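You operate a simulated robot arm through the tools that you are given. There is no shell and no other tool.

Carry out the task below with a simulated robot arm. There is one attempt and no reset: what you move stays moved.

JOB
Unload the ruler, then move the red posts out to 10 cm and 90 cm.
Fine: the weight on the pan goes back in the weight tray before a post moves; press ZERO at the end with the pan empty. Leave the other weights.

It is judged by the outcome, as a careful person would: the job done as asked, and still so three seconds after it is handed in. It fails if anything else is knocked over, pushed out of place, dropped, spilled or broken.

ROBOT AND FRAMES
A 7-joint arm with a fingered hand, fixed in place. Base frame: the origin is at the foot of the arm, x ahead of it, y to its left, z up. Units: mm, degrees, N and s.
Its first joint turns from -115.0 to 115.0 degrees. Payload 5 kg.
The tool frame sits at the grasp point between the pads (the TCP): z along the fingers, y along the line on which they close. The tips reach 32 mm beyond it. The gripper opens to 160 mm. The gripper's body begins 89 mm behind the TCP. The gripper is a hand of 4 fingers: y runs from the thumb to the fingers, the wrist lies at [0, 0, -267] in the tool frame.
Orientation is told as [roll, pitch, yaw] about the base's x, y, z axes, in that order, counted from this pose: with the fingers straight down and closing along the base's y, the tool's x points along the base's -x, its y along +y and its z along -z.

CONTROLS
- The arm moves only by the tool send_rows. Its argument "deltas" is a list of rows, each a list of 2 entries, a list of its own where there are three numbers: the shift along the base's x, y, z in units of 50 mm (1.0 is 50 mm), then the turn, a rotation vector about the base's x, y, z in units of 4 degrees (1.0 is 4 degrees). In form: [[[x, y, z], [wx, wy, wz]], ...]. A call has 1 to 20 rows; each row shifts and turns the commanded pose from where the row before left it. A call with a number of a shift or a turn outside -1 to 1 is refused whole. A row lasts 0.2 s, in which the tool goes at most 50 mm and 8.6 degrees; a call with a longer step from one row to the next is refused whole. A pose out of reach is approached as far as the arm can. The call stops where the force on the tool passes 40 N (or 10 N more than at its start, if that is more) or the arm is blocked; 0.2 s more then pass. In this call time passes only in rows, and 0.2 s behind the last. The reply holds the time, the measured pose of the TCP, the force on the tool along the base axes, the opening and the grip force, in the units named above and with some noise, with the torque about the TCP (base axes, N m) and any sound that the robot's microphone picked up.
- Cameras (640 x 400 px; columns grow to the right, rows downward): "scene" is fixed at [49.6, 500.2, 1409.3]; the picture's right is [-0.71, -0.71, 0.00], its down [-0.28, 0.28, -0.92] and it looks along [0.65, -0.65, -0.39] (base axes); focal length 338 px, centre (320, 200). "wrist" rides on the gripper at [80, -4, -114] in the tool frame; the picture's right is [0.05, 1.00, 0.00], its down [-0.82, 0.04, -0.58] and it looks along [-0.58, 0.03, 0.82] (tool axes); focal length 265 px, centre (320, 200). There is no depth. A picture from a camera that has moved, and an enlarged one, comes with that camera's place and axes in the base frame and with its lens.
- camera(camera): a new picture of that camera. No time passes.
- lift_body(by): slides the trunk up (or, below 0, down) by that many mm; the arm rides with it, the base frame stays. It gives what a move gives, with no picture.
- finger_targets(finger1, finger2, finger3, thumb_bend): sets how far each is bent, from 0 (flat) to 1 (curled in); at 0.3 the hand is open as for a grip, at 0.7 the pads meet at the TCP. One left out holds its place. A second passes; each finger stops where it meets its share of the squeeze, and holds until it gets a number again. It is the only way to open and close the hand. It gives what a move gives, with no picture; readings hold the bend of each and the force on the fingers (four entries, about 0 where the hand has none), thumb and palm.
- enlarge(camera, box): a new picture of the part [left, top, right, bottom] of that camera's present view, enlarged. No time passes.
- job_done(): hands the job in; it is judged then, once.

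Places have to be worked out from the pictures, the camera data and where the tool is seen. Open the gripper and draw the arm clear of the work before you hand the job in, unless the task says otherwise.

The tools are called after ">>>" as a command line: name --argument value ..., lists and objects as JSON in quotes. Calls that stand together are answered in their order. send_rows: Moves the arm, as the interface text tells. Its arguments: {"type":"object","properties":{"deltas":{"type":"array"}},"required":["deltas"]} The other tools are called the same way: lift_body (by) slides the trunk up or down; finger_targets (finger1, finger2, finger3, thumb_bend) moves the fingers one by one; camera (camera) takes a picture; enlarge (camera, box) takes an enlarged picture of a part of a camera's view; job_done () hands the job in.

At the start:

```text
time: 0.0
tcp_pos: [566.4, -298.3, 1100.1]
tool_rot: [0.1, -0.1, 0.0]
ft_force: [0.2, -0.4, 0.1]
wrist_torque: [-0.02, -0.02, 0.02]
finger_gap: 160.1
finger_force: 0.1
shape: jaw
bend: [0.3, 0.3, 0.3, 0.3]
finger forces: [0.0, 0.0, 0.0, 0.0, 0.1, 0.0]
trunk travel left (down, up): [-600.0, 390.0]
```

scene: 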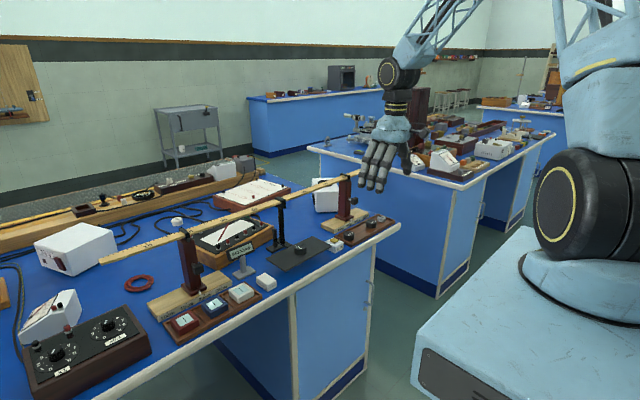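
wrist: 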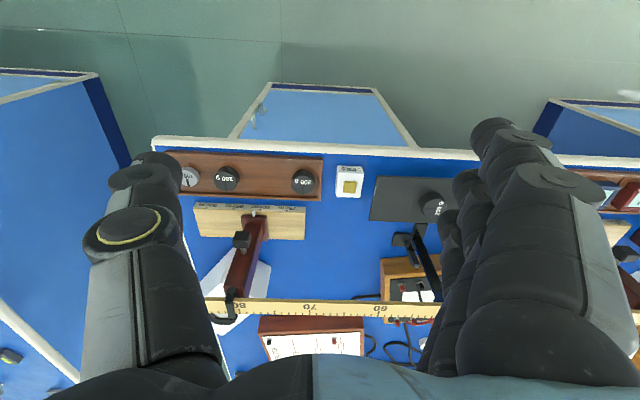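

The pictures show a ruler on two red posts with a weight on a black pan below its middle. I'll enlarge both views to see the details before I move anything.

>>> enlarge --camera "scene" --box '[230, 160, 410, 280]'

>>> enlarge --camera "scene" --box '[90, 200, 300, 340]'

>>> enlarge --camera "wrist" --box '[160, 130, 480, 360]'

```text
3.33 times, centred on (320, 220) of scene
camera zoom: at [49.6, 500.2, 1409.3], right [-0.71, -0.71, 0.0], down [-0.28, 0.28, -0.92], along [0.65, -0.65, -0.39], focal length 1128 px, centre (320, 133)
```

zoom: 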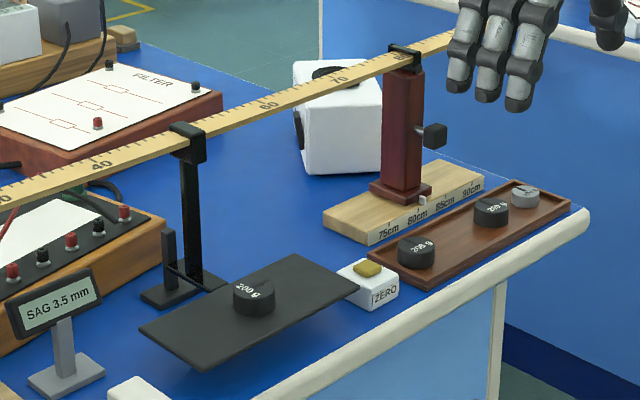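

```text
2.86 times, centred on (195, 270) of scene
camera zoom: at [49.6, 500.2, 1409.3], right [-0.71, -0.71, 0.0], down [-0.28, 0.28, -0.92], along [0.65, -0.65, -0.39], focal length 966 px, centre (677, 0)
```

zoom: 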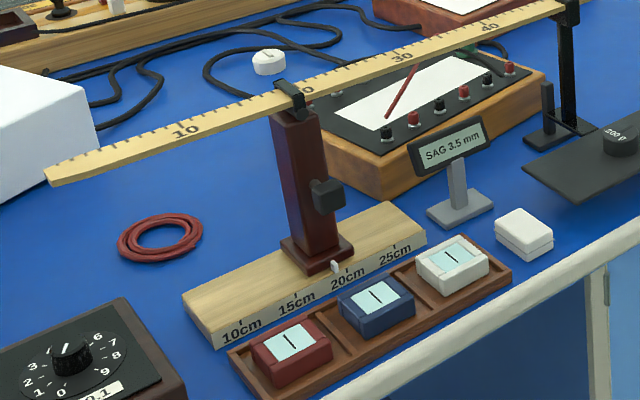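

```text
1.74 times, centred on (320, 245) of wrist
camera zoom: at [483.6, -302.8, 1213.0], right [-0.05, 1.0, 0.0], down [0.82, 0.04, 0.58], along [0.58, 0.03, -0.82], focal length 462 px, centre (320, 122)
```

zoom: 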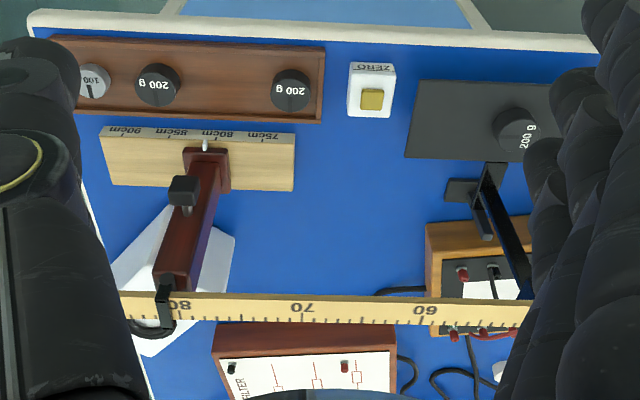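

The ruler top is near z≈990 at x≈827. The ZERO button is near (722,-240,834) and the pan weight is near (735,-98,855). I'll move the hand a little for a closer look at the right post and the weight tray.

>>> send_rows --deltas '[[[-0.2, -0.6, -0.2], [0, 0, 0]], [[-0.2, -0.6, -0.2], [0, 0, 0]], [[-0.2, -0.6, -0.2], [0, 0, 0]], [[-0.2, -0.6, -0.2], [0, -1, 0]], [[0, 0, 0], [0, -1, 0]], [[0, 0, 0], [0, -1, 0]]]'

>>> camera --camera "wrist"

>>> camera --camera "scene"

```text
time: 1.4
tcp_pos: [524.5, -419.0, 1058.6]
tool_rot: [0.0, -12.0, -0.1]
ft_force: [0.6, -0.2, 0.2]
wrist_torque: [0.02, 0.01, -0.03]
finger_gap: 159.9
finger_force: 0.1
shape: jaw
bend: [0.3, 0.3, 0.3, 0.3]
finger forces: [0.0, 0.1, 0.1, 0.0, 0.0, 0.1]
trunk travel left (down, up): [-600.0, 390.0]
```

```text
taken
camera wrist: at [421.6, -423.6, 1152.7], right [-0.05, 1.0, -0.01], down [0.68, 0.04, 0.73], along [0.73, 0.03, -0.68], focal length 265 px, centre (320, 200)
```

wrist: 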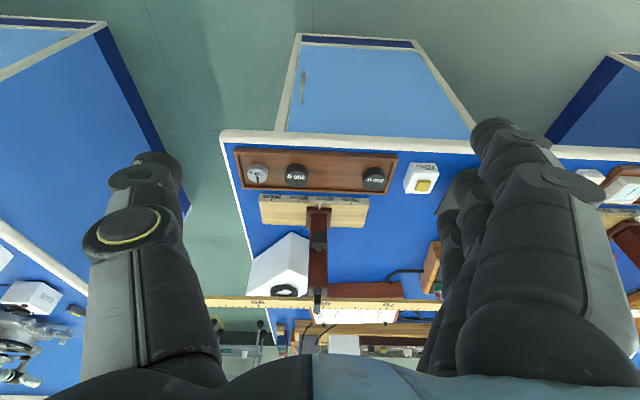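

```text
taken
```

scene: 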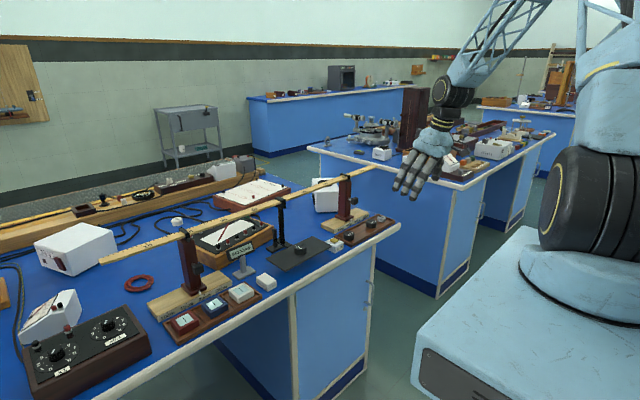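

The right post is now in view between the fingers, in line with the tray. I'll enlarge it to see the clamp, the knob and the free spots in the tray.

>>> enlarge --camera "wrist" --box '[220, 130, 440, 230]'

>>> enlarge --camera "wrist" --box '[200, 190, 440, 330]'

>>> enlarge --camera "scene" --box '[310, 160, 400, 250]'

>>> enlarge --camera "scene" --box '[140, 210, 260, 330]'

>>> enlarge --camera "scene" --box '[240, 180, 350, 280]'

```text
2.91 times, centred on (330, 180) of wrist
camera zoom: at [421.6, -423.6, 1152.7], right [-0.05, 1.0, -0.01], down [0.68, 0.04, 0.73], along [0.73, 0.03, -0.68], focal length 772 px, centre (291, 258)
```

zoom: 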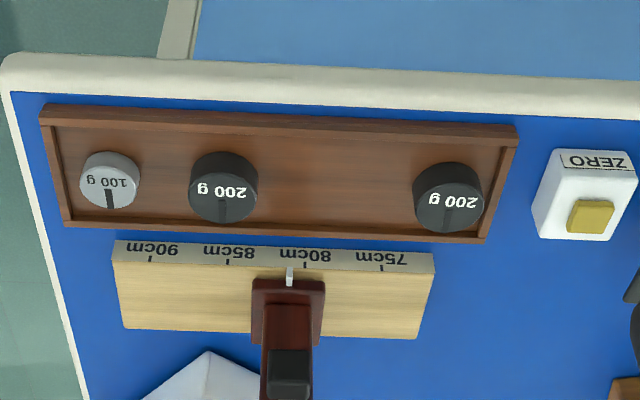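

```text
2.67 times, centred on (320, 260) of wrist
camera zoom: at [421.6, -423.6, 1152.7], right [-0.05, 1.0, -0.01], down [0.68, 0.04, 0.73], along [0.73, 0.03, -0.68], focal length 708 px, centre (320, 40)
```

zoom: 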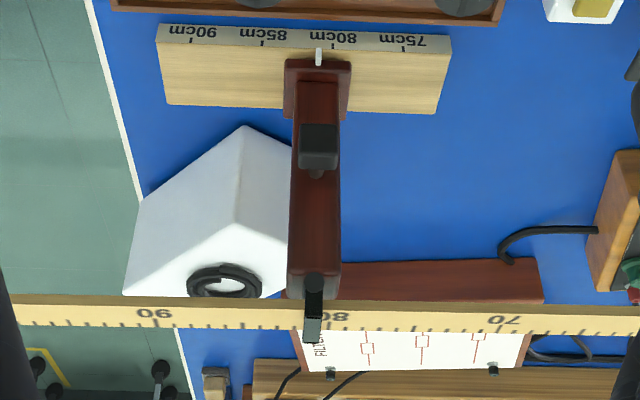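

```text
4.44 times, centred on (355, 205) of scene
camera zoom: at [49.6, 500.2, 1409.3], right [-0.71, -0.71, 0.0], down [-0.28, 0.28, -0.92], along [0.65, -0.65, -0.39], focal length 1504 px, centre (164, 178)
```

zoom: 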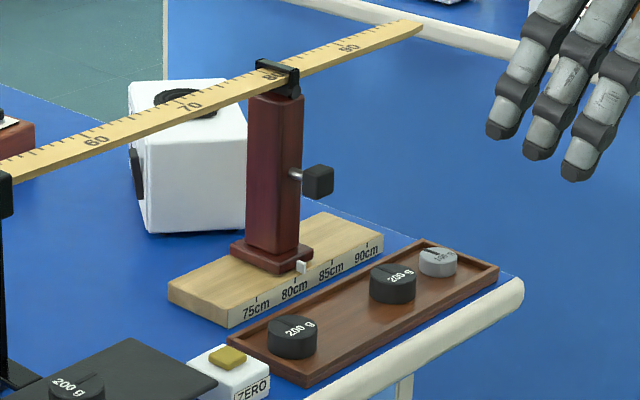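

```text
3.33 times, centred on (200, 270) of scene
camera zoom: at [49.6, 500.2, 1409.3], right [-0.71, -0.71, 0.0], down [-0.28, 0.28, -0.92], along [0.65, -0.65, -0.39], focal length 1128 px, centre (720, -33)
```

zoom: 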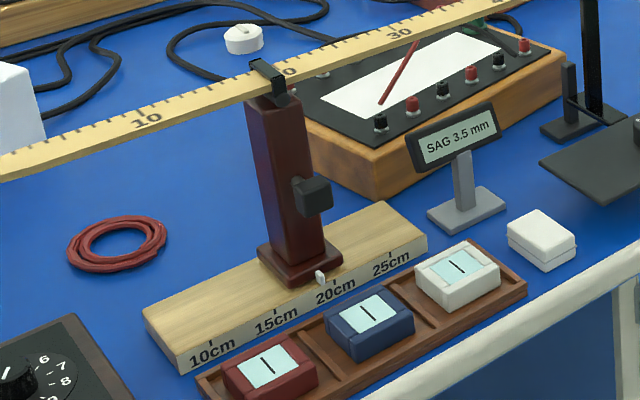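

```text
4.00 times, centred on (295, 230) of scene
camera zoom: at [49.6, 500.2, 1409.3], right [-0.71, -0.71, 0.0], down [-0.28, 0.28, -0.92], along [0.65, -0.65, -0.39], focal length 1353 px, centre (420, 80)
```

zoom: 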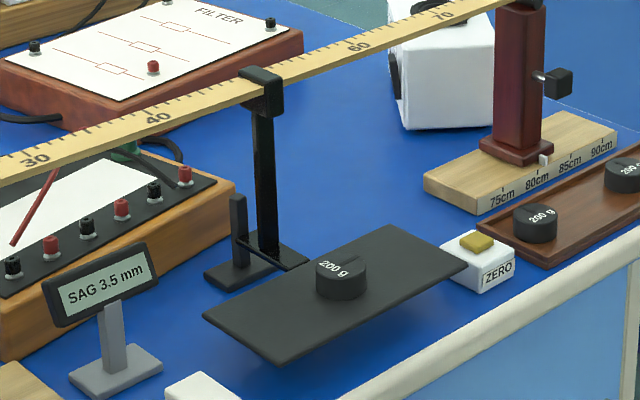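

The right post's knob sits near (778,-410,911), in front of the ruler. The tray has a free gap between its two 200 g weights. Before I use the hand, I'll close it partway in free air to learn how the fingers move.

>>> finger_targets --finger1 0.6 --finger2 0.5 --finger3 0.3 --thumb_bend 0.6

>>> camera --camera "wrist"

>>> enlarge --camera "scene" --box '[370, 60, 510, 220]'

```text
time: 2.4
tcp_pos: [525.3, -420.1, 1058.2]
tool_rot: [-0.1, -12.0, 0.0]
ft_force: [-0.1, 0.6, 0.6]
wrist_torque: [0.0, -0.02, 0.01]
finger_gap: 54.3
finger_force: 0.1
shape: fingers
bend: [0.6, 0.5, 0.3, 0.6]
finger forces: [0.1, 0.0, 0.0, 0.1, 0.1, 0.0]
trunk travel left (down, up): [-600.0, 390.0]
```

```text
taken
camera wrist: at [422.1, -423.4, 1152.8], right [-0.05, 1.0, -0.01], down [0.68, 0.04, 0.73], along [0.73, 0.03, -0.68], focal length 265 px, centre (320, 200)
```

wrist: 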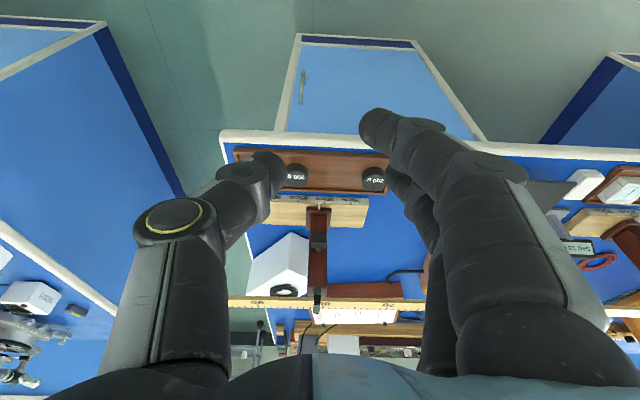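

```text
2.50 times, centred on (440, 140) of scene
camera zoom: at [49.6, 500.2, 1409.3], right [-0.71, -0.71, 0.0], down [-0.28, 0.28, -0.92], along [0.65, -0.65, -0.39], focal length 846 px, centre (20, 350)
```

zoom: 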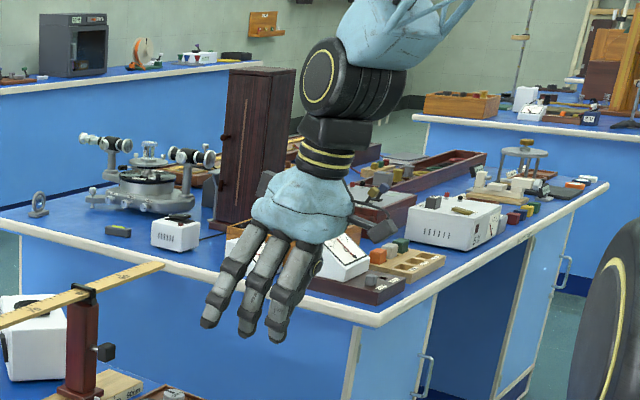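

In the air test, finger1 is on the robot side (about 28 mm off centre), finger2 is in the middle and the thumb is centred. The tips stay about 32 mm past the TCP. I'll reopen the hand and move to look down on the pan and its weight.

>>> finger_targets --finger1 0.3 --finger2 0.3 --finger3 0.3 --thumb_bend 0.3

>>> send_rows --deltas '[[[0.29, 0.8, 0], [0, 1, 0]], [[0.29, 0.8, 0], [0, 1, 0]], [[0.29, 0.8, 0], [0, 1, 0]], [[0.29, 0.8, 0], [0, 0, 0]], [[0.29, 0.8, -0.2], [0, 0, 0]], [[0.29, 0.8, -0.2], [0, 0, 0]], [[0.29, 0.8, -0.2], [0, 0, 0]], [[0.29, 0.84, -0.2], [0, 0, 0]]]'

>>> camera --camera "wrist"

>>> camera --camera "scene"

```text
time: 3.4
tcp_pos: [526.5, -420.2, 1058.6]
tool_rot: [0.0, -11.9, 0.0]
ft_force: [-0.1, -0.3, -0.2]
wrist_torque: [0.01, 0.0, 0.01]
finger_gap: 170.0
finger_force: 0.1
shape: fingers
bend: [0.3, 0.3, 0.3, 0.3]
finger forces: [0.0, 0.0, 0.0, 0.1, 0.0, 0.0]
trunk travel left (down, up): [-600.0, 390.0]
```

```text
time: 5.2
tcp_pos: [640.3, -97.1, 1016.4]
tool_rot: [-0.1, 0.1, -0.1]
ft_force: [0.2, -0.1, -0.5]
wrist_torque: [0.01, 0.03, 0.0]
finger_gap: 170.5
finger_force: 0.1
shape: fingers
bend: [0.3, 0.3, 0.3, 0.3]
finger forces: [0.0, 0.1, 0.0, 0.0, 0.1, 0.0]
trunk travel left (down, up): [-600.0, 390.0]
```

```text
taken
camera wrist: at [559.7, -100.9, 1129.5], right [-0.05, 1.0, 0.0], down [0.82, 0.04, 0.58], along [0.58, 0.03, -0.82], focal length 265 px, centre (320, 200)
```

wrist: 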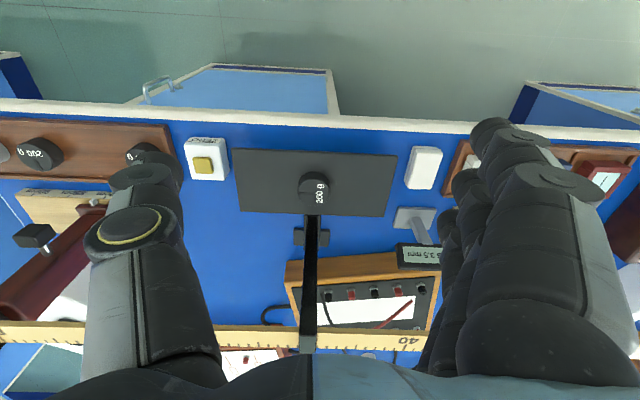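

```text
taken
```

scene: 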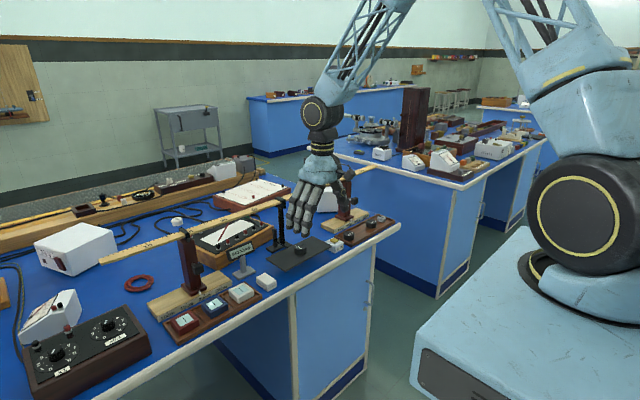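

>>> enlarge --camera "wrist" --box '[180, 120, 460, 295]'

>>> enlarge --camera "scene" --box '[225, 190, 355, 290]'

```text
2.29 times, centred on (320, 208) of wrist
camera zoom: at [559.7, -100.9, 1129.5], right [-0.05, 1.0, 0.0], down [0.82, 0.04, 0.58], along [0.58, 0.03, -0.82], focal length 607 px, centre (320, 183)
```

zoom: 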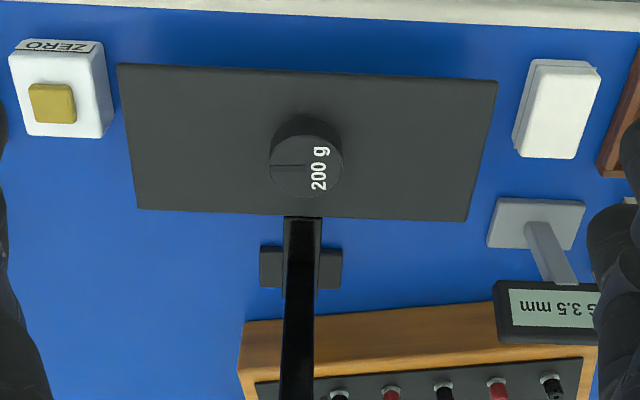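

```text
4.00 times, centred on (290, 240) of scene
camera zoom: at [49.6, 500.2, 1409.3], right [-0.71, -0.71, 0.0], down [-0.28, 0.28, -0.92], along [0.65, -0.65, -0.39], focal length 1353 px, centre (440, 40)
```

zoom: 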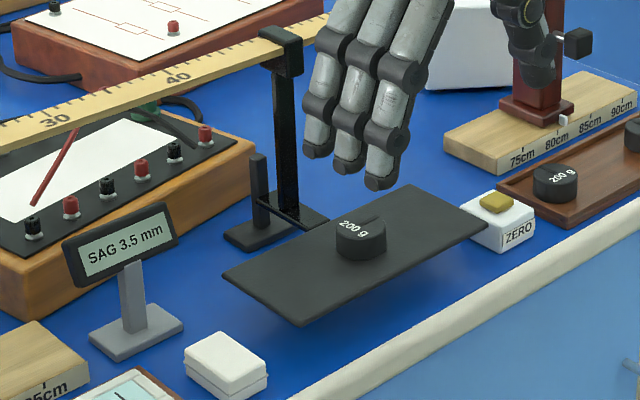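

The weight top is at about (735,-98.5,867), 40 mm wide and about 21 mm tall, so the pan surface is at z≈846. The tray is narrow, so I'll pinch with the middle finger and thumb only. I'll curl the outer fingers away and check how they look.

>>> finger_targets --finger1 1.0 --finger3 1.0

>>> camera --camera "wrist"

>>> enlarge --camera "scene" --box '[245, 120, 375, 270]'

```text
time: 6.2
tcp_pos: [641.4, -98.6, 1016.5]
tool_rot: [0.0, -0.1, 0.0]
ft_force: [0.3, -0.2, 0.3]
wrist_torque: [0.04, -0.04, 0.01]
finger_gap: 78.2
finger_force: 0.1
shape: fingers
bend: [1.0, 0.3, 1.0, 0.3]
finger forces: [0.1, 0.0, 0.1, 0.0, 0.1, 0.0]
trunk travel left (down, up): [-600.0, 390.0]
```

```text
taken
camera wrist: at [559.4, -101.7, 1129.9], right [-0.05, 1.0, 0.0], down [0.82, 0.04, 0.58], along [0.58, 0.03, -0.82], focal length 265 px, centre (320, 200)
```

wrist: 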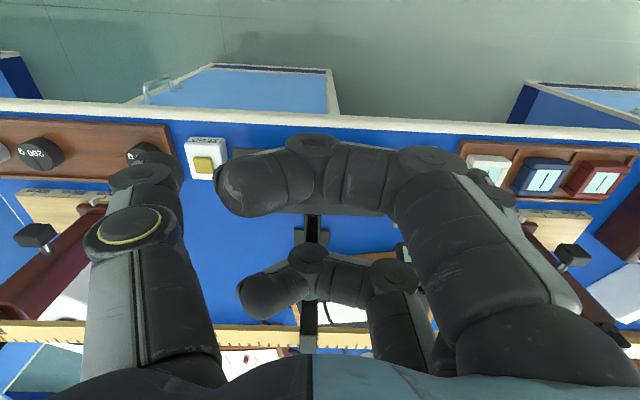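

```text
2.67 times, centred on (310, 195) of scene
camera zoom: at [49.6, 500.2, 1409.3], right [-0.71, -0.71, 0.0], down [-0.28, 0.28, -0.92], along [0.65, -0.65, -0.39], focal length 902 px, centre (347, 213)
```

zoom: 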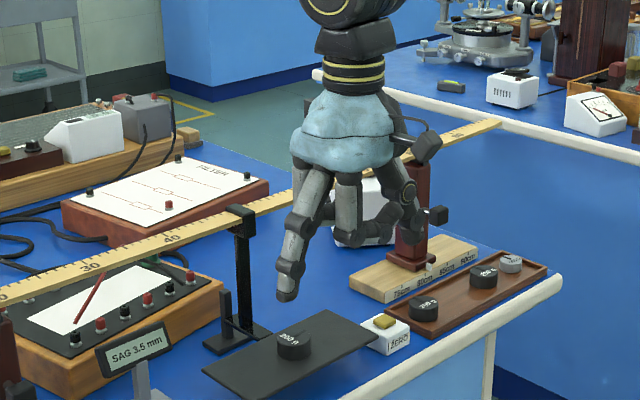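

The curled outer fingers sit at about TCP height, above the weight top, so they'll clear it. I'll move over the weight and descend partway, then check the centring.

>>> send_rows --deltas '[[[0.9, 0, 0], [0, 0, 0]], [[0.97, 0, 0], [0, 0, 0]], [[0, 0, -0.6], [0, 0, 0]], [[0, 0, -0.6], [0, 0, 0]], [[0, 0, -0.6], [0, 0, 0]]]'

>>> camera --camera "wrist"

>>> enlarge --camera "scene" --box '[225, 170, 355, 290]'

```text
time: 7.4
tcp_pos: [735.5, -97.0, 926.9]
tool_rot: [-0.1, 0.0, 0.0]
ft_force: [-0.2, -0.6, -0.8]
wrist_torque: [-0.01, 0.02, -0.01]
finger_gap: 78.0
finger_force: 0.0
shape: fingers
bend: [1.0, 0.3, 1.0, 0.3]
finger forces: [0.0, 0.0, 0.0, 0.0, 0.0, 0.2]
trunk travel left (down, up): [-600.0, 390.0]
```

```text
taken
camera wrist: at [654.8, -99.7, 1041.5], right [-0.05, 1.0, 0.0], down [0.82, 0.04, 0.58], along [0.58, 0.03, -0.82], focal length 265 px, centre (320, 200)
```

wrist: 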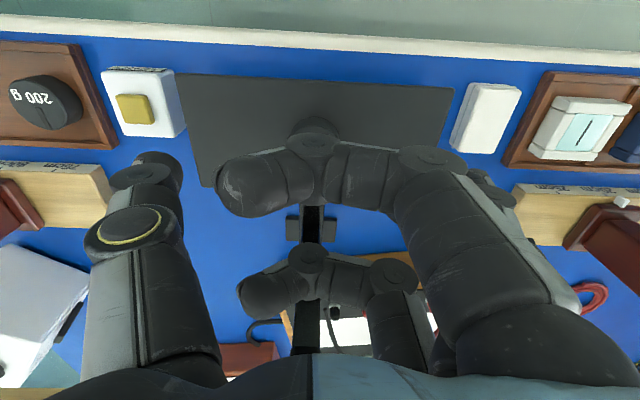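

```text
3.33 times, centred on (290, 230) of scene
camera zoom: at [49.6, 500.2, 1409.3], right [-0.71, -0.71, 0.0], down [-0.28, 0.28, -0.92], along [0.65, -0.65, -0.39], focal length 1128 px, centre (420, 100)
```

zoom: 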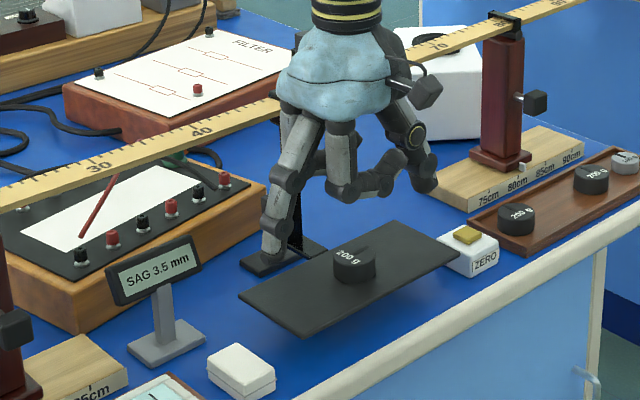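

The hand is centred over the weight at z≈927. I'll descend to z≈886, which leaves the tips a few millimetres above the pan.

>>> send_rows --deltas '[[[0, -0.04, -0.4], [0, 0, 0]], [[0, 0, -0.25], [0, 0, 0]], [[0, 0, -0.15], [0, 0, 0]]]'

>>> finger_targets --finger2 0.56 --thumb_bend 0.56

>>> camera --camera "wrist"

>>> enlarge --camera "scene" --box '[245, 190, 335, 280]'

```text
time: 8.2
tcp_pos: [735.5, -99.1, 890.4]
tool_rot: [0.0, 0.0, 0.1]
ft_force: [0.8, -0.2, 0.5]
wrist_torque: [0.01, 0.01, 0.01]
finger_gap: 77.9
finger_force: 0.0
shape: fingers
bend: [1.0, 0.3, 1.0, 0.3]
finger forces: [0.0, 0.0, 0.1, 0.1, 0.1, 0.0]
trunk travel left (down, up): [-600.0, 390.0]
```

```text
time: 9.2
tcp_pos: [735.2, -99.1, 890.4]
tool_rot: [-0.1, 0.0, -0.1]
ft_force: [0.5, 0.0, 0.3]
wrist_torque: [-0.02, 0.03, 0.02]
finger_gap: 58.0
finger_force: 0.1
shape: fingers
bend: [1.0, 0.56, 1.0, 0.56]
finger forces: [0.0, 0.1, 0.0, 0.0, 0.0, 0.1]
trunk travel left (down, up): [-600.0, 390.0]
```

```text
taken
camera wrist: at [653.6, -102.7, 1003.2], right [-0.05, 1.0, 0.0], down [0.82, 0.04, 0.58], along [0.58, 0.03, -0.82], focal length 265 px, centre (320, 200)
```

wrist: 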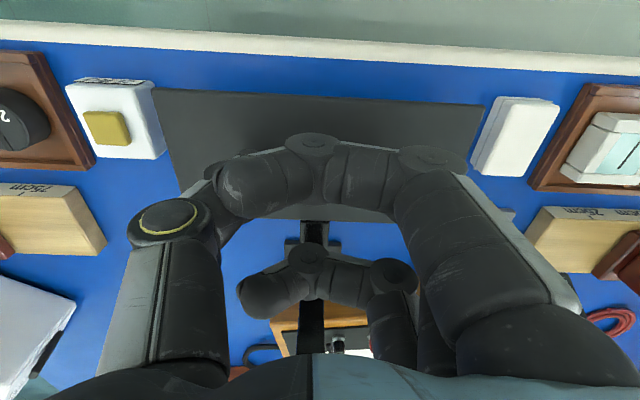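

```text
4.44 times, centred on (290, 235) of scene
camera zoom: at [49.6, 500.2, 1409.3], right [-0.71, -0.71, 0.0], down [-0.28, 0.28, -0.92], along [0.65, -0.65, -0.39], focal length 1504 px, centre (453, 44)
```

zoom: 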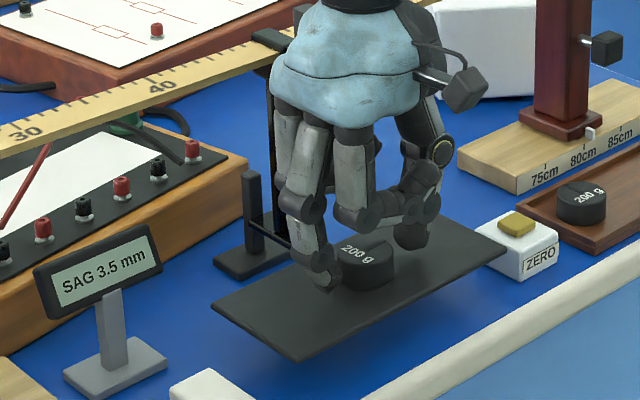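

The tips are at z≈852, about 6 mm above the pan, on either side of the weight. I'll close gently on it in steps.

>>> finger_targets --finger2 0.62 --thumb_bend 0.62

```text
time: 10.2
tcp_pos: [734.5, -99.5, 890.3]
tool_rot: [0.1, 0.1, 0.1]
ft_force: [0.2, 0.3, -0.3]
wrist_torque: [0.04, -0.03, 0.03]
finger_gap: 54.9
finger_force: 1.4
shape: fingers
bend: [1.0, 0.61, 1.0, 0.61]
finger forces: [0.0, 1.6, 0.0, 0.1, 1.7, 0.0]
trunk travel left (down, up): [-600.0, 390.0]
```

Both pads touch the weight evenly at bend 0.61. I'll tighten the grip.

>>> finger_targets --finger2 0.7 --thumb_bend 0.7

>>> enlarge --camera "scene" --box '[245, 190, 335, 280]'

```text
time: 11.2
tcp_pos: [735.0, -99.3, 890.3]
tool_rot: [0.0, 0.0, -0.1]
ft_force: [-0.5, 0.0, 0.1]
wrist_torque: [-0.01, -0.01, -0.01]
finger_gap: 52.7
finger_force: 11.0
shape: fingers
bend: [1.0, 0.61, 1.0, 0.66]
finger forces: [0.1, 10.5, 0.1, 0.0, 11.1, 0.1]
trunk travel left (down, up): [-600.0, 390.0]
```

```text
4.44 times, centred on (290, 235) of scene
camera zoom: at [49.6, 500.2, 1409.3], right [-0.71, -0.71, 0.0], down [-0.28, 0.28, -0.92], along [0.65, -0.65, -0.39], focal length 1504 px, centre (453, 44)
```

zoom: 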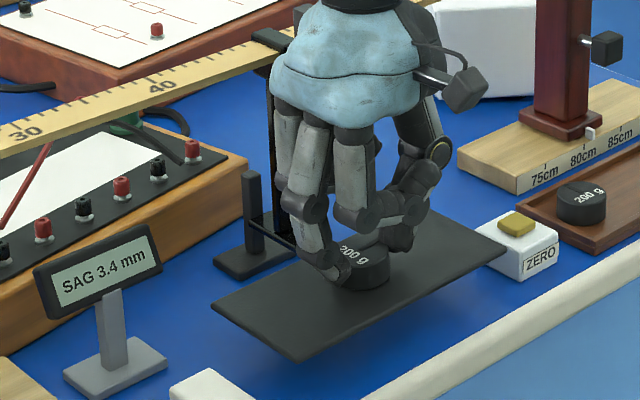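

The grip holds at about 11 N and the sag already reads slightly lower. I'll lift straight up slowly.

>>> send_rows --deltas '[[[0, 0, 0.1], [0, 0, 0]], [[0, 0, 0.2], [0, 0, 0]], [[0, 0, 0.3], [0, 0, 0]], [[0, 0, 0.4], [0, 0, 0]], [[0, 0, 0.4], [0, 0, 0]]]'

>>> enlarge --camera "scene" --box '[225, 160, 355, 280]'

>>> camera --camera "wrist"

```text
time: 12.4
tcp_pos: [735.0, -100.1, 961.4]
tool_rot: [0.1, 0.0, 0.0]
ft_force: [0.6, 0.0, -1.5]
wrist_torque: [0.0, 0.02, 0.0]
finger_gap: 52.3
finger_force: 11.3
shape: fingers
bend: [1.0, 0.61, 1.0, 0.67]
finger forces: [0.1, 10.1, 0.0, 0.0, 10.4, 0.0]
trunk travel left (down, up): [-600.0, 390.0]
```

```text
3.33 times, centred on (290, 220) of scene
camera zoom: at [49.6, 500.2, 1409.3], right [-0.71, -0.71, 0.0], down [-0.28, 0.28, -0.92], along [0.65, -0.65, -0.39], focal length 1128 px, centre (420, 133)
```

zoom: 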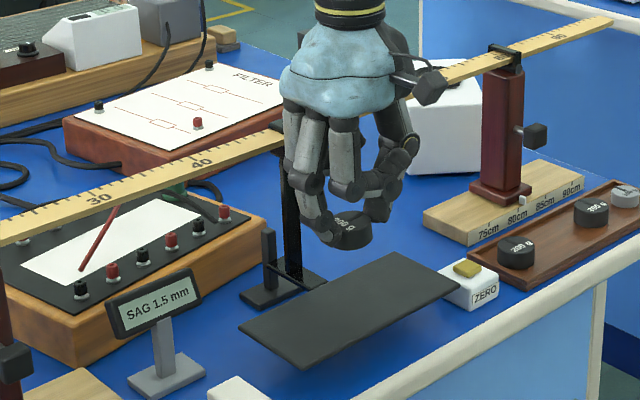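

```text
taken
camera wrist: at [653.5, -103.7, 1073.5], right [-0.05, 1.0, 0.0], down [0.82, 0.04, 0.58], along [0.58, 0.03, -0.82], focal length 265 px, centre (320, 200)
```

wrist: 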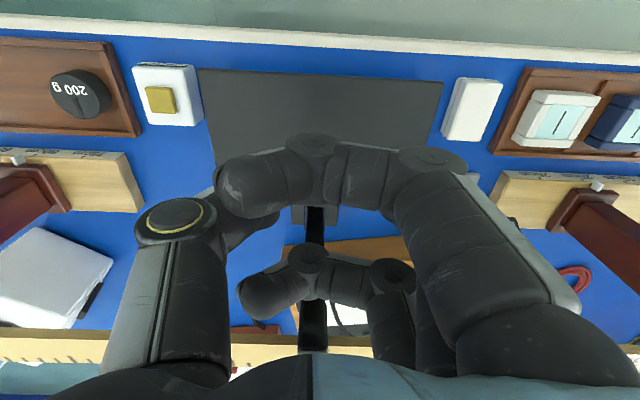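

The weight came up and the sag has dropped. I'll check how it hangs in the fingers.

>>> enlarge --camera "scene" --box '[295, 205, 345, 245]'

>>> enlarge --camera "scene" --box '[330, 200, 400, 250]'

```text
10.00 times, centred on (320, 225) of scene
camera zoom: at [49.6, 500.2, 1409.3], right [-0.71, -0.71, 0.0], down [-0.28, 0.28, -0.92], along [0.65, -0.65, -0.39], focal length 3383 px, centre (320, -50)
```

zoom: 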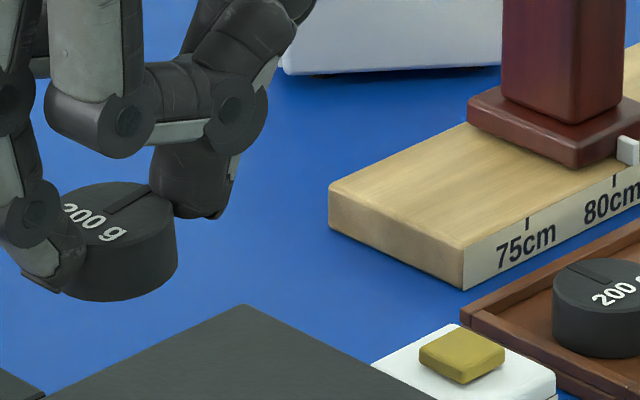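

```text
8.00 times, centred on (365, 225) of scene
camera zoom: at [49.6, 500.2, 1409.3], right [-0.71, -0.71, 0.0], down [-0.28, 0.28, -0.92], along [0.65, -0.65, -0.39], focal length 2706 px, centre (-40, 0)
```

zoom: 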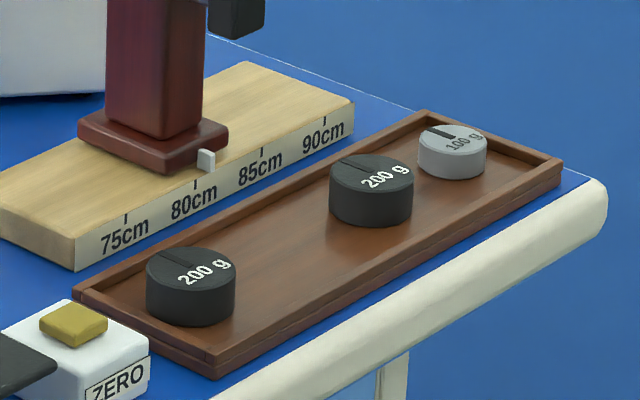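

The weight sits nearly level, with its top about 22 mm below the TCP. Next I'll locate the tray weights precisely from the current wrist view.

>>> enlarge --camera "wrist" --box '[0, 40, 220, 180]'

```text
2.86 times, centred on (110, 110) of wrist
camera zoom: at [653.5, -103.7, 1073.5], right [-0.05, 1.0, 0.0], down [0.82, 0.04, 0.58], along [0.58, 0.03, -0.82], focal length 758 px, centre (920, 457)
```

zoom: 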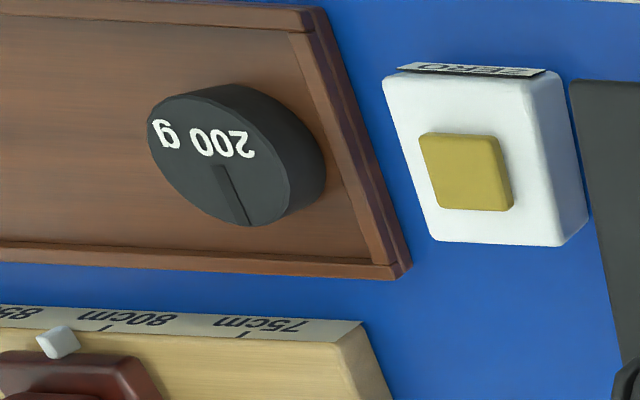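

The tray weights are at about (722,-316) and (723,-448), with tops at z≈831 and the floor at about 810. The missing slot is at about (720,-382). I'll carry the weight over it at a safe height and yaw the hand -35° so the fingers clear the neighbouring weights.

>>> send_rows --deltas '[[[-0.7, 0, 0.3], [0, 0, 0]], [[0, -0.815, 0], [0, 0, -0.9722]], [[0, -0.815, 0], [0, 0, -0.9722]], [[0, -0.815, 0], [0, 0, -0.9722]], [[0, -0.815, 0], [0, 0, -0.9722]], [[0, -0.815, 0], [0, 0, -0.9722]], [[0, -0.815, 0], [0, 0, -0.9722]], [[0, -0.815, 0], [0, 0, -0.9722]], [[0.17, 0, 0], [0, 0, -0.9722]], [[0.17, 0, 0], [0, 0, -0.9722]]]'

>>> camera --camera "wrist"

>>> enlarge --camera "scene" --box '[300, 140, 430, 260]'

```text
time: 14.6
tcp_pos: [717.1, -383.5, 974.6]
tool_rot: [0.0, 0.0, -35.1]
ft_force: [0.7, 0.2, -2.2]
wrist_torque: [0.03, 0.02, 0.01]
finger_gap: 52.5
finger_force: 9.9
shape: fingers
bend: [1.0, 0.61, 1.0, 0.67]
finger forces: [0.0, 9.8, 0.1, 0.0, 10.3, 0.0]
trunk travel left (down, up): [-600.0, 390.0]
```

```text
taken
camera wrist: at [648.4, -340.6, 1087.7], right [0.53, 0.85, 0.0], down [0.69, -0.44, 0.58], along [0.49, -0.31, -0.82], focal length 265 px, centre (320, 200)
```

wrist: 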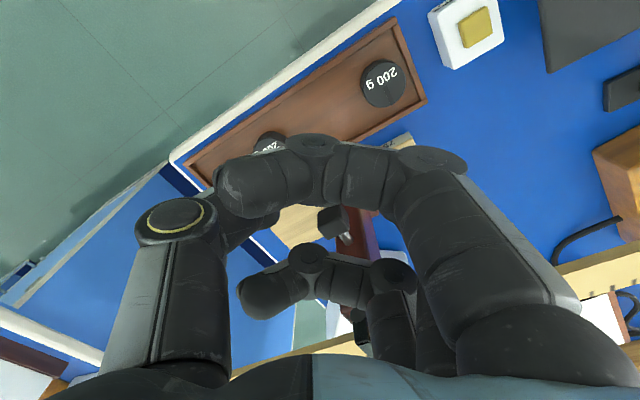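

```text
3.33 times, centred on (365, 200) of scene
camera zoom: at [49.6, 500.2, 1409.3], right [-0.71, -0.71, 0.0], down [-0.28, 0.28, -0.92], along [0.65, -0.65, -0.39], focal length 1128 px, centre (170, 200)
```

zoom: 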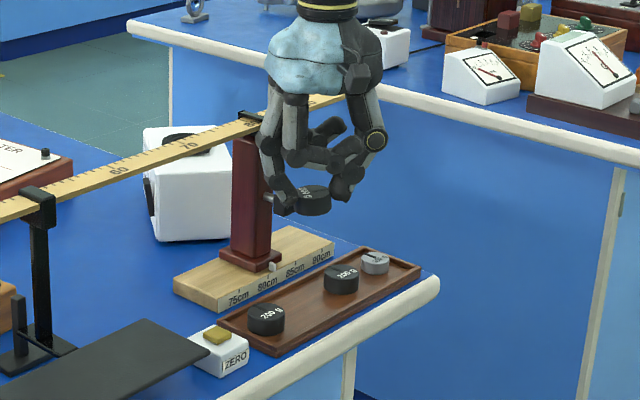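

The weight is over the tray gap and the hand clears the knob. I'll descend to about z=882 and re-check.

>>> send_rows --deltas '[[[0, 0, -0.6], [0, 0, 0]], [[0, 0, -0.6], [0, 0, 0]], [[0, 0, -0.4], [0, 0, 0]], [[0, 0, -0.25], [0, 0, 0]]]'

>>> enlarge --camera "scene" --box '[320, 175, 410, 250]'

>>> camera --camera "wrist"

```text
time: 15.6
tcp_pos: [717.0, -386.6, 881.0]
tool_rot: [0.0, -0.1, -35.1]
ft_force: [0.7, -0.6, -1.8]
wrist_torque: [0.01, 0.02, 0.0]
finger_gap: 52.6
finger_force: 9.6
shape: fingers
bend: [1.0, 0.61, 1.0, 0.67]
finger forces: [0.0, 9.8, 0.0, 0.1, 10.2, 0.0]
trunk travel left (down, up): [-600.0, 390.0]
```

```text
5.33 times, centred on (365, 212) of scene
camera zoom: at [49.6, 500.2, 1409.3], right [-0.71, -0.71, 0.0], down [-0.28, 0.28, -0.92], along [0.65, -0.65, -0.39], focal length 1804 px, centre (80, 133)
```

zoom: 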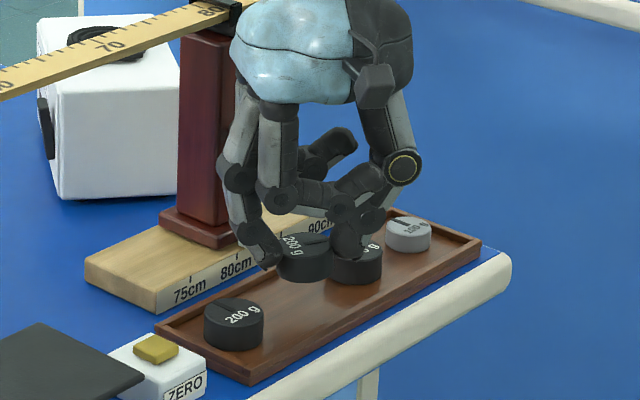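

```text
taken
camera wrist: at [647.4, -343.3, 995.2], right [0.53, 0.85, 0.0], down [0.69, -0.43, 0.58], along [0.49, -0.31, -0.82], focal length 265 px, centre (320, 200)
```

wrist: 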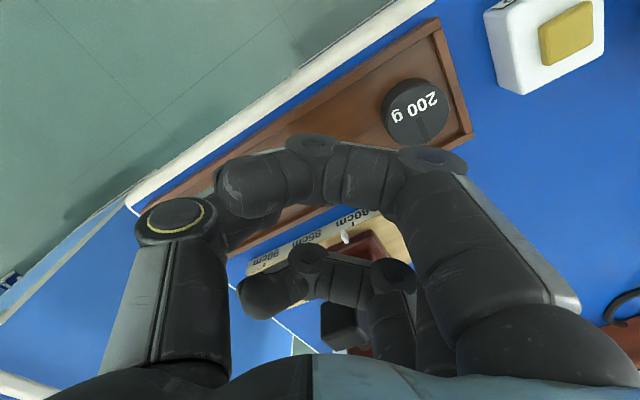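

The weight is at about (718,-384), clear of both neighbours. I'll lower it gently until the force shows it has landed.

>>> send_rows --deltas '[[[0, 0, -0.2], [0, 0, 0]], [[0, 0, -0.15], [0, 0, 0]], [[0, 0, -0.06], [0, 0, 0]]]'

>>> enlarge --camera "scene" --box '[335, 195, 395, 245]'

```text
time: 16.4
tcp_pos: [717.1, -385.4, 862.1]
tool_rot: [0.0, 0.1, -35.0]
ft_force: [-0.3, -0.3, -1.1]
wrist_torque: [-0.01, 0.02, -0.02]
finger_gap: 52.8
finger_force: 10.5
shape: fingers
bend: [1.0, 0.61, 1.0, 0.67]
finger forces: [0.0, 9.8, 0.0, 0.1, 10.1, 0.1]
trunk travel left (down, up): [-600.0, 390.0]
```

```text
8.00 times, centred on (365, 220) of scene
camera zoom: at [49.6, 500.2, 1409.3], right [-0.71, -0.71, 0.0], down [-0.28, 0.28, -0.92], along [0.65, -0.65, -0.39], focal length 2706 px, centre (-40, 40)
```

zoom: 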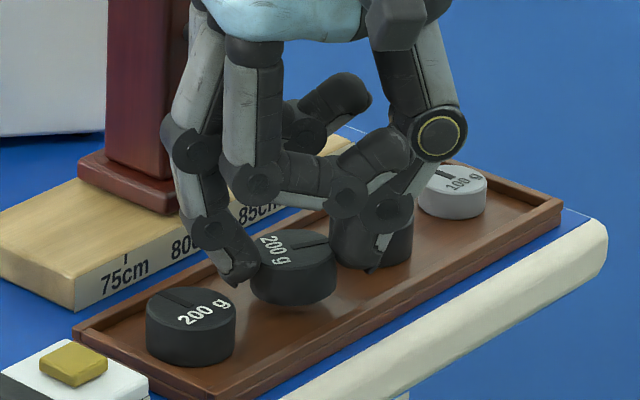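

The weight is still a few millimetres above the tray floor. I'll keep lowering in small steps.

>>> send_rows --deltas '[[[0, 0, -0.04], [0, 0, 0]], [[0, 0, -0.04], [0, 0, 0]]]'

>>> send_rows --deltas '[[[0, 0, -0.03], [0, 0, 0]], [[0, 0, 0], [0, 0, 0]]]'

>>> enlarge --camera "scene" --box '[335, 195, 395, 245]'

```text
time: 17.0
tcp_pos: [717.4, -385.2, 857.1]
tool_rot: [0.1, 0.1, -35.1]
ft_force: [0.2, -0.9, -1.8]
wrist_torque: [-0.01, 0.0, 0.0]
finger_gap: 52.5
finger_force: 10.6
shape: fingers
bend: [1.0, 0.61, 1.0, 0.67]
finger forces: [0.0, 9.8, 0.0, 0.1, 10.3, 0.1]
trunk travel left (down, up): [-600.0, 390.0]
```

```text
time: 17.6
tcp_pos: [716.5, -385.3, 855.4]
tool_rot: [-0.1, 0.0, -35.1]
ft_force: [0.1, -0.6, -2.0]
wrist_torque: [0.02, 0.03, -0.03]
finger_gap: 52.5
finger_force: 9.8
shape: fingers
bend: [1.0, 0.61, 1.0, 0.67]
finger forces: [0.0, 9.8, 0.1, 0.1, 10.3, 0.0]
trunk travel left (down, up): [-600.0, 390.0]
```

```text
8.00 times, centred on (365, 220) of scene
camera zoom: at [49.6, 500.2, 1409.3], right [-0.71, -0.71, 0.0], down [-0.28, 0.28, -0.92], along [0.65, -0.65, -0.39], focal length 2706 px, centre (-40, 40)
```

zoom: 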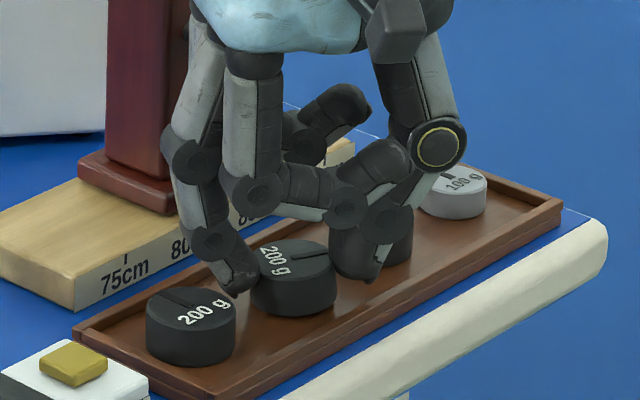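

The force still shows the full weight hanging. I'll continue in finer steps.

>>> send_rows --deltas '[[[0, 0, -0.03], [0, 0, 0]], [[0, 0, -0.02], [0, 0, 0]]]'

>>> send_rows --deltas '[[[0, 0, -0.03], [0, 0, 0]]]'

```text
time: 18.2
tcp_pos: [716.9, -385.4, 854.5]
tool_rot: [-0.1, -0.1, -35.1]
ft_force: [-0.7, 0.3, 4.0]
wrist_torque: [0.1, -0.05, 0.02]
finger_gap: 52.5
finger_force: 12.0
shape: fingers
bend: [1.0, 0.61, 1.0, 0.67]
finger forces: [0.1, 11.4, 0.0, 0.0, 11.9, 0.1]
trunk travel left (down, up): [-600.0, 390.0]
```

```text
time: 18.6
tcp_pos: [716.2, -386.2, 852.5]
tool_rot: [0.1, -0.2, -35.1]
ft_force: [-1.4, -0.7, 8.4]
wrist_torque: [0.12, -0.09, 0.01]
finger_gap: 52.7
finger_force: 12.6
shape: fingers
bend: [1.0, 0.62, 1.0, 0.67]
finger forces: [0.0, 11.7, 0.0, 0.0, 13.6, 0.1]
trunk travel left (down, up): [-600.0, 390.0]
```

The force reversed, so the weight has landed on the tray floor. I'll ease off a millimetre and open both fingers a little to release.

>>> send_rows --deltas '[[[0, 0, 0.03], [0, 0, 0]]]'

>>> finger_targets --finger2 0.59 --thumb_bend 0.63

>>> enlarge --camera "scene" --box '[335, 195, 395, 245]'

```text
time: 19.0
tcp_pos: [716.2, -385.8, 851.9]
tool_rot: [0.0, 0.0, -35.2]
ft_force: [1.0, -0.7, 3.1]
wrist_torque: [0.05, -0.07, -0.02]
finger_gap: 52.3
finger_force: 11.8
shape: fingers
bend: [1.0, 0.62, 1.0, 0.67]
finger forces: [0.0, 11.5, 0.1, 0.1, 12.1, 0.1]
trunk travel left (down, up): [-600.0, 390.0]
```

```text
time: 20.0
tcp_pos: [716.3, -385.8, 854.9]
tool_rot: [0.1, 0.1, -35.0]
ft_force: [-0.9, 1.0, -0.3]
wrist_torque: [0.0, 0.01, -0.01]
finger_gap: 53.6
finger_force: 0.6
shape: fingers
bend: [1.0, 0.59, 1.0, 0.63]
finger forces: [0.0, 0.5, 0.0, 0.1, 0.9, 0.0]
trunk travel left (down, up): [-600.0, 390.0]
```

```text
8.00 times, centred on (365, 220) of scene
camera zoom: at [49.6, 500.2, 1409.3], right [-0.71, -0.71, 0.0], down [-0.28, 0.28, -0.92], along [0.65, -0.65, -0.39], focal length 2706 px, centre (-40, 40)
```

zoom: 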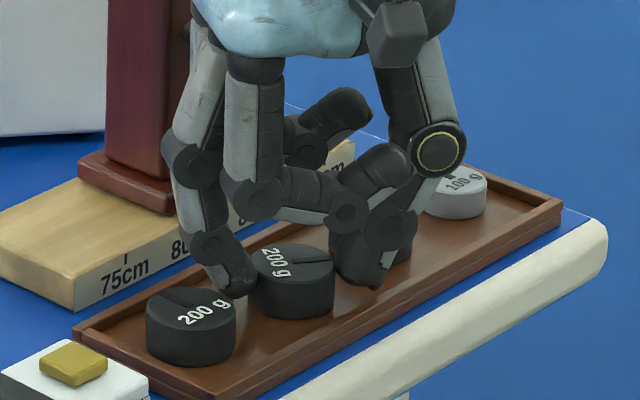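

The weight sits flat and the contact force is almost gone. I'll open slightly more and then lift away.

>>> finger_targets --finger2 0.57 --thumb_bend 0.6

>>> enlarge --camera "scene" --box '[335, 195, 395, 245]'

```text
time: 21.0
tcp_pos: [716.0, -384.8, 854.2]
tool_rot: [0.0, 0.0, -35.1]
ft_force: [-0.2, -0.3, -0.5]
wrist_torque: [0.02, -0.03, 0.01]
finger_gap: 55.5
finger_force: 0.1
shape: fingers
bend: [1.0, 0.56, 1.0, 0.6]
finger forces: [0.0, 0.0, 0.0, 0.1, 0.0, 0.0]
trunk travel left (down, up): [-600.0, 390.0]
```

```text
8.00 times, centred on (365, 220) of scene
camera zoom: at [49.6, 500.2, 1409.3], right [-0.71, -0.71, 0.0], down [-0.28, 0.28, -0.92], along [0.65, -0.65, -0.39], focal length 2706 px, centre (-40, 40)
```

zoom: 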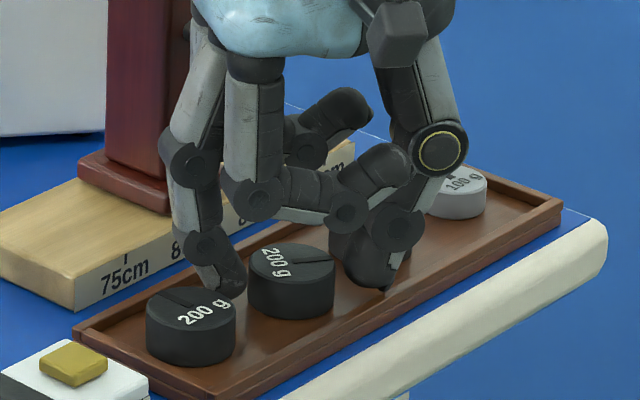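

Both fingers are clear of the weight. I'll lift straight up to a safe height and look.

>>> send_rows --deltas '[[[0, 0, 0.15], [0, 0, 0]], [[0, 0, 0.3], [0, 0, 0]], [[0, 0, 0.6], [0, 0, 0]], [[0, 0, 0.7], [0, 0, 0]], [[0, 0, 0.7], [0, 0, 0]], [[-0.5, 0, 0.7], [0, 0, 0]], [[-0.7, 0, 0.3], [0, 0, 0]], [[-0.7, 0, 0], [0, 0, 0.9722]]]'

>>> enlarge --camera "scene" --box '[225, 150, 415, 290]'

```text
time: 22.8
tcp_pos: [620.1, -385.2, 1024.8]
tool_rot: [0.0, 0.0, -31.2]
ft_force: [-0.5, 0.2, 0.1]
wrist_torque: [0.0, -0.03, 0.0]
finger_gap: 55.2
finger_force: 0.0
shape: fingers
bend: [1.0, 0.56, 1.0, 0.6]
finger forces: [0.0, 0.0, 0.0, 0.0, 0.0, 0.0]
trunk travel left (down, up): [-600.0, 390.0]
```

```text
2.86 times, centred on (320, 220) of scene
camera zoom: at [49.6, 500.2, 1409.3], right [-0.71, -0.71, 0.0], down [-0.28, 0.28, -0.92], along [0.65, -0.65, -0.39], focal length 966 px, centre (320, 143)
```

zoom: 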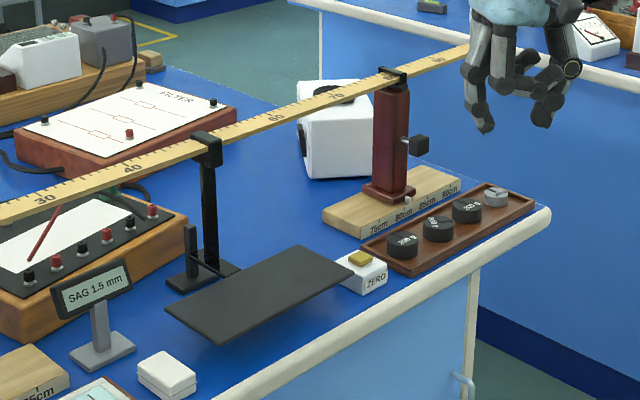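

The weight is back in its slot, the pan is empty and SAG reads 1.5 mm. For the post I'll straighten the yaw, tilt the hand 45° forward so it can reach under the ruler from the front, and open all fingers partway.

>>> send_rows --deltas '[[[0, 0, 0], [0, 0, 0.9722]], [[0, 0, 0], [0, 0, 0.9722]], [[0, 0, 0], [0, 0, 0.9722]], [[0, 0, 0], [0, 0, 0.9722]], [[0, 0, 0], [0, 0, 0.9722]], [[0, 0, 0], [0, 0, 0.9722]], [[0, 0, 0], [0, 0, 0.9722]], [[0, 0, 0], [0, 0, 0.9722]], [[0, 0, 0], [0, -0.9375, 0]], [[0, 0, 0], [0, -0.9375, 0]], [[0, 0, 0], [0, -0.9375, 0]], [[0, 0, 0], [0, -0.9375, 0]], [[0, 0, 0], [0, -0.9375, 0]], [[0, 0, 0], [0, -0.9375, 0]], [[0, 0, 0], [0, -0.9375, 0]], [[0, 0, 0], [0, -0.9375, 0]], [[0, 0, 0], [0, -0.9375, 0]], [[0, 0, 0], [0, -0.9375, 0]], [[0, 0, 0], [0, -0.9375, 0]], [[0, 0, 0], [0, -0.9375, 0]]]'

>>> finger_targets --finger1 0.45 --finger2 0.45 --finger3 0.45 --thumb_bend 0.45

>>> camera --camera "wrist"

>>> camera --camera "scene"

```text
time: 27.0
tcp_pos: [621.8, -386.0, 1026.1]
tool_rot: [0.0, -45.3, -0.1]
ft_force: [-1.0, 0.8, -0.7]
wrist_torque: [0.04, 0.01, 0.0]
finger_gap: 55.2
finger_force: 0.0
shape: fingers
bend: [1.0, 0.56, 1.0, 0.6]
finger forces: [0.0, 0.0, 0.0, 0.0, 0.0, 0.1]
trunk travel left (down, up): [-600.0, 390.0]
```

```text
time: 28.0
tcp_pos: [622.0, -386.5, 1025.3]
tool_rot: [0.0, -45.1, -0.1]
ft_force: [0.3, 0.1, 0.1]
wrist_torque: [0.03, 0.01, -0.06]
finger_gap: 110.4
finger_force: 0.0
shape: fingers
bend: [0.45, 0.45, 0.45, 0.45]
finger forces: [0.0, 0.0, 0.1, 0.1, 0.0, 0.0]
trunk travel left (down, up): [-600.0, 390.0]
```

```text
taken
camera wrist: at [483.1, -389.0, 1049.3], right [-0.04, 1.0, -0.04], down [0.17, 0.04, 0.98], along [0.99, 0.03, -0.17], focal length 265 px, centre (320, 200)
```

wrist: 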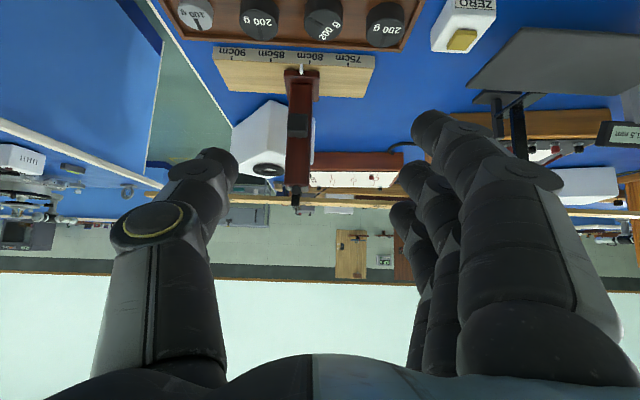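

```text
taken
```

scene: 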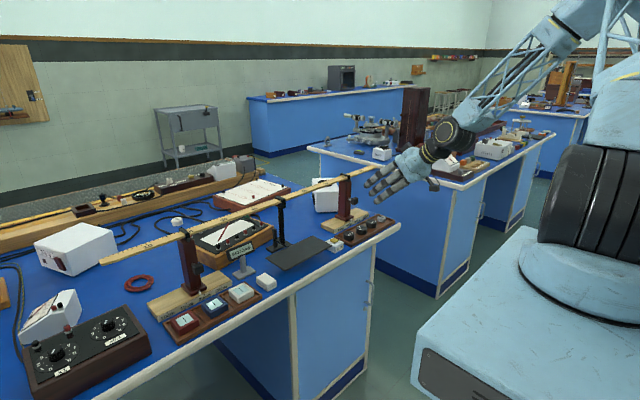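

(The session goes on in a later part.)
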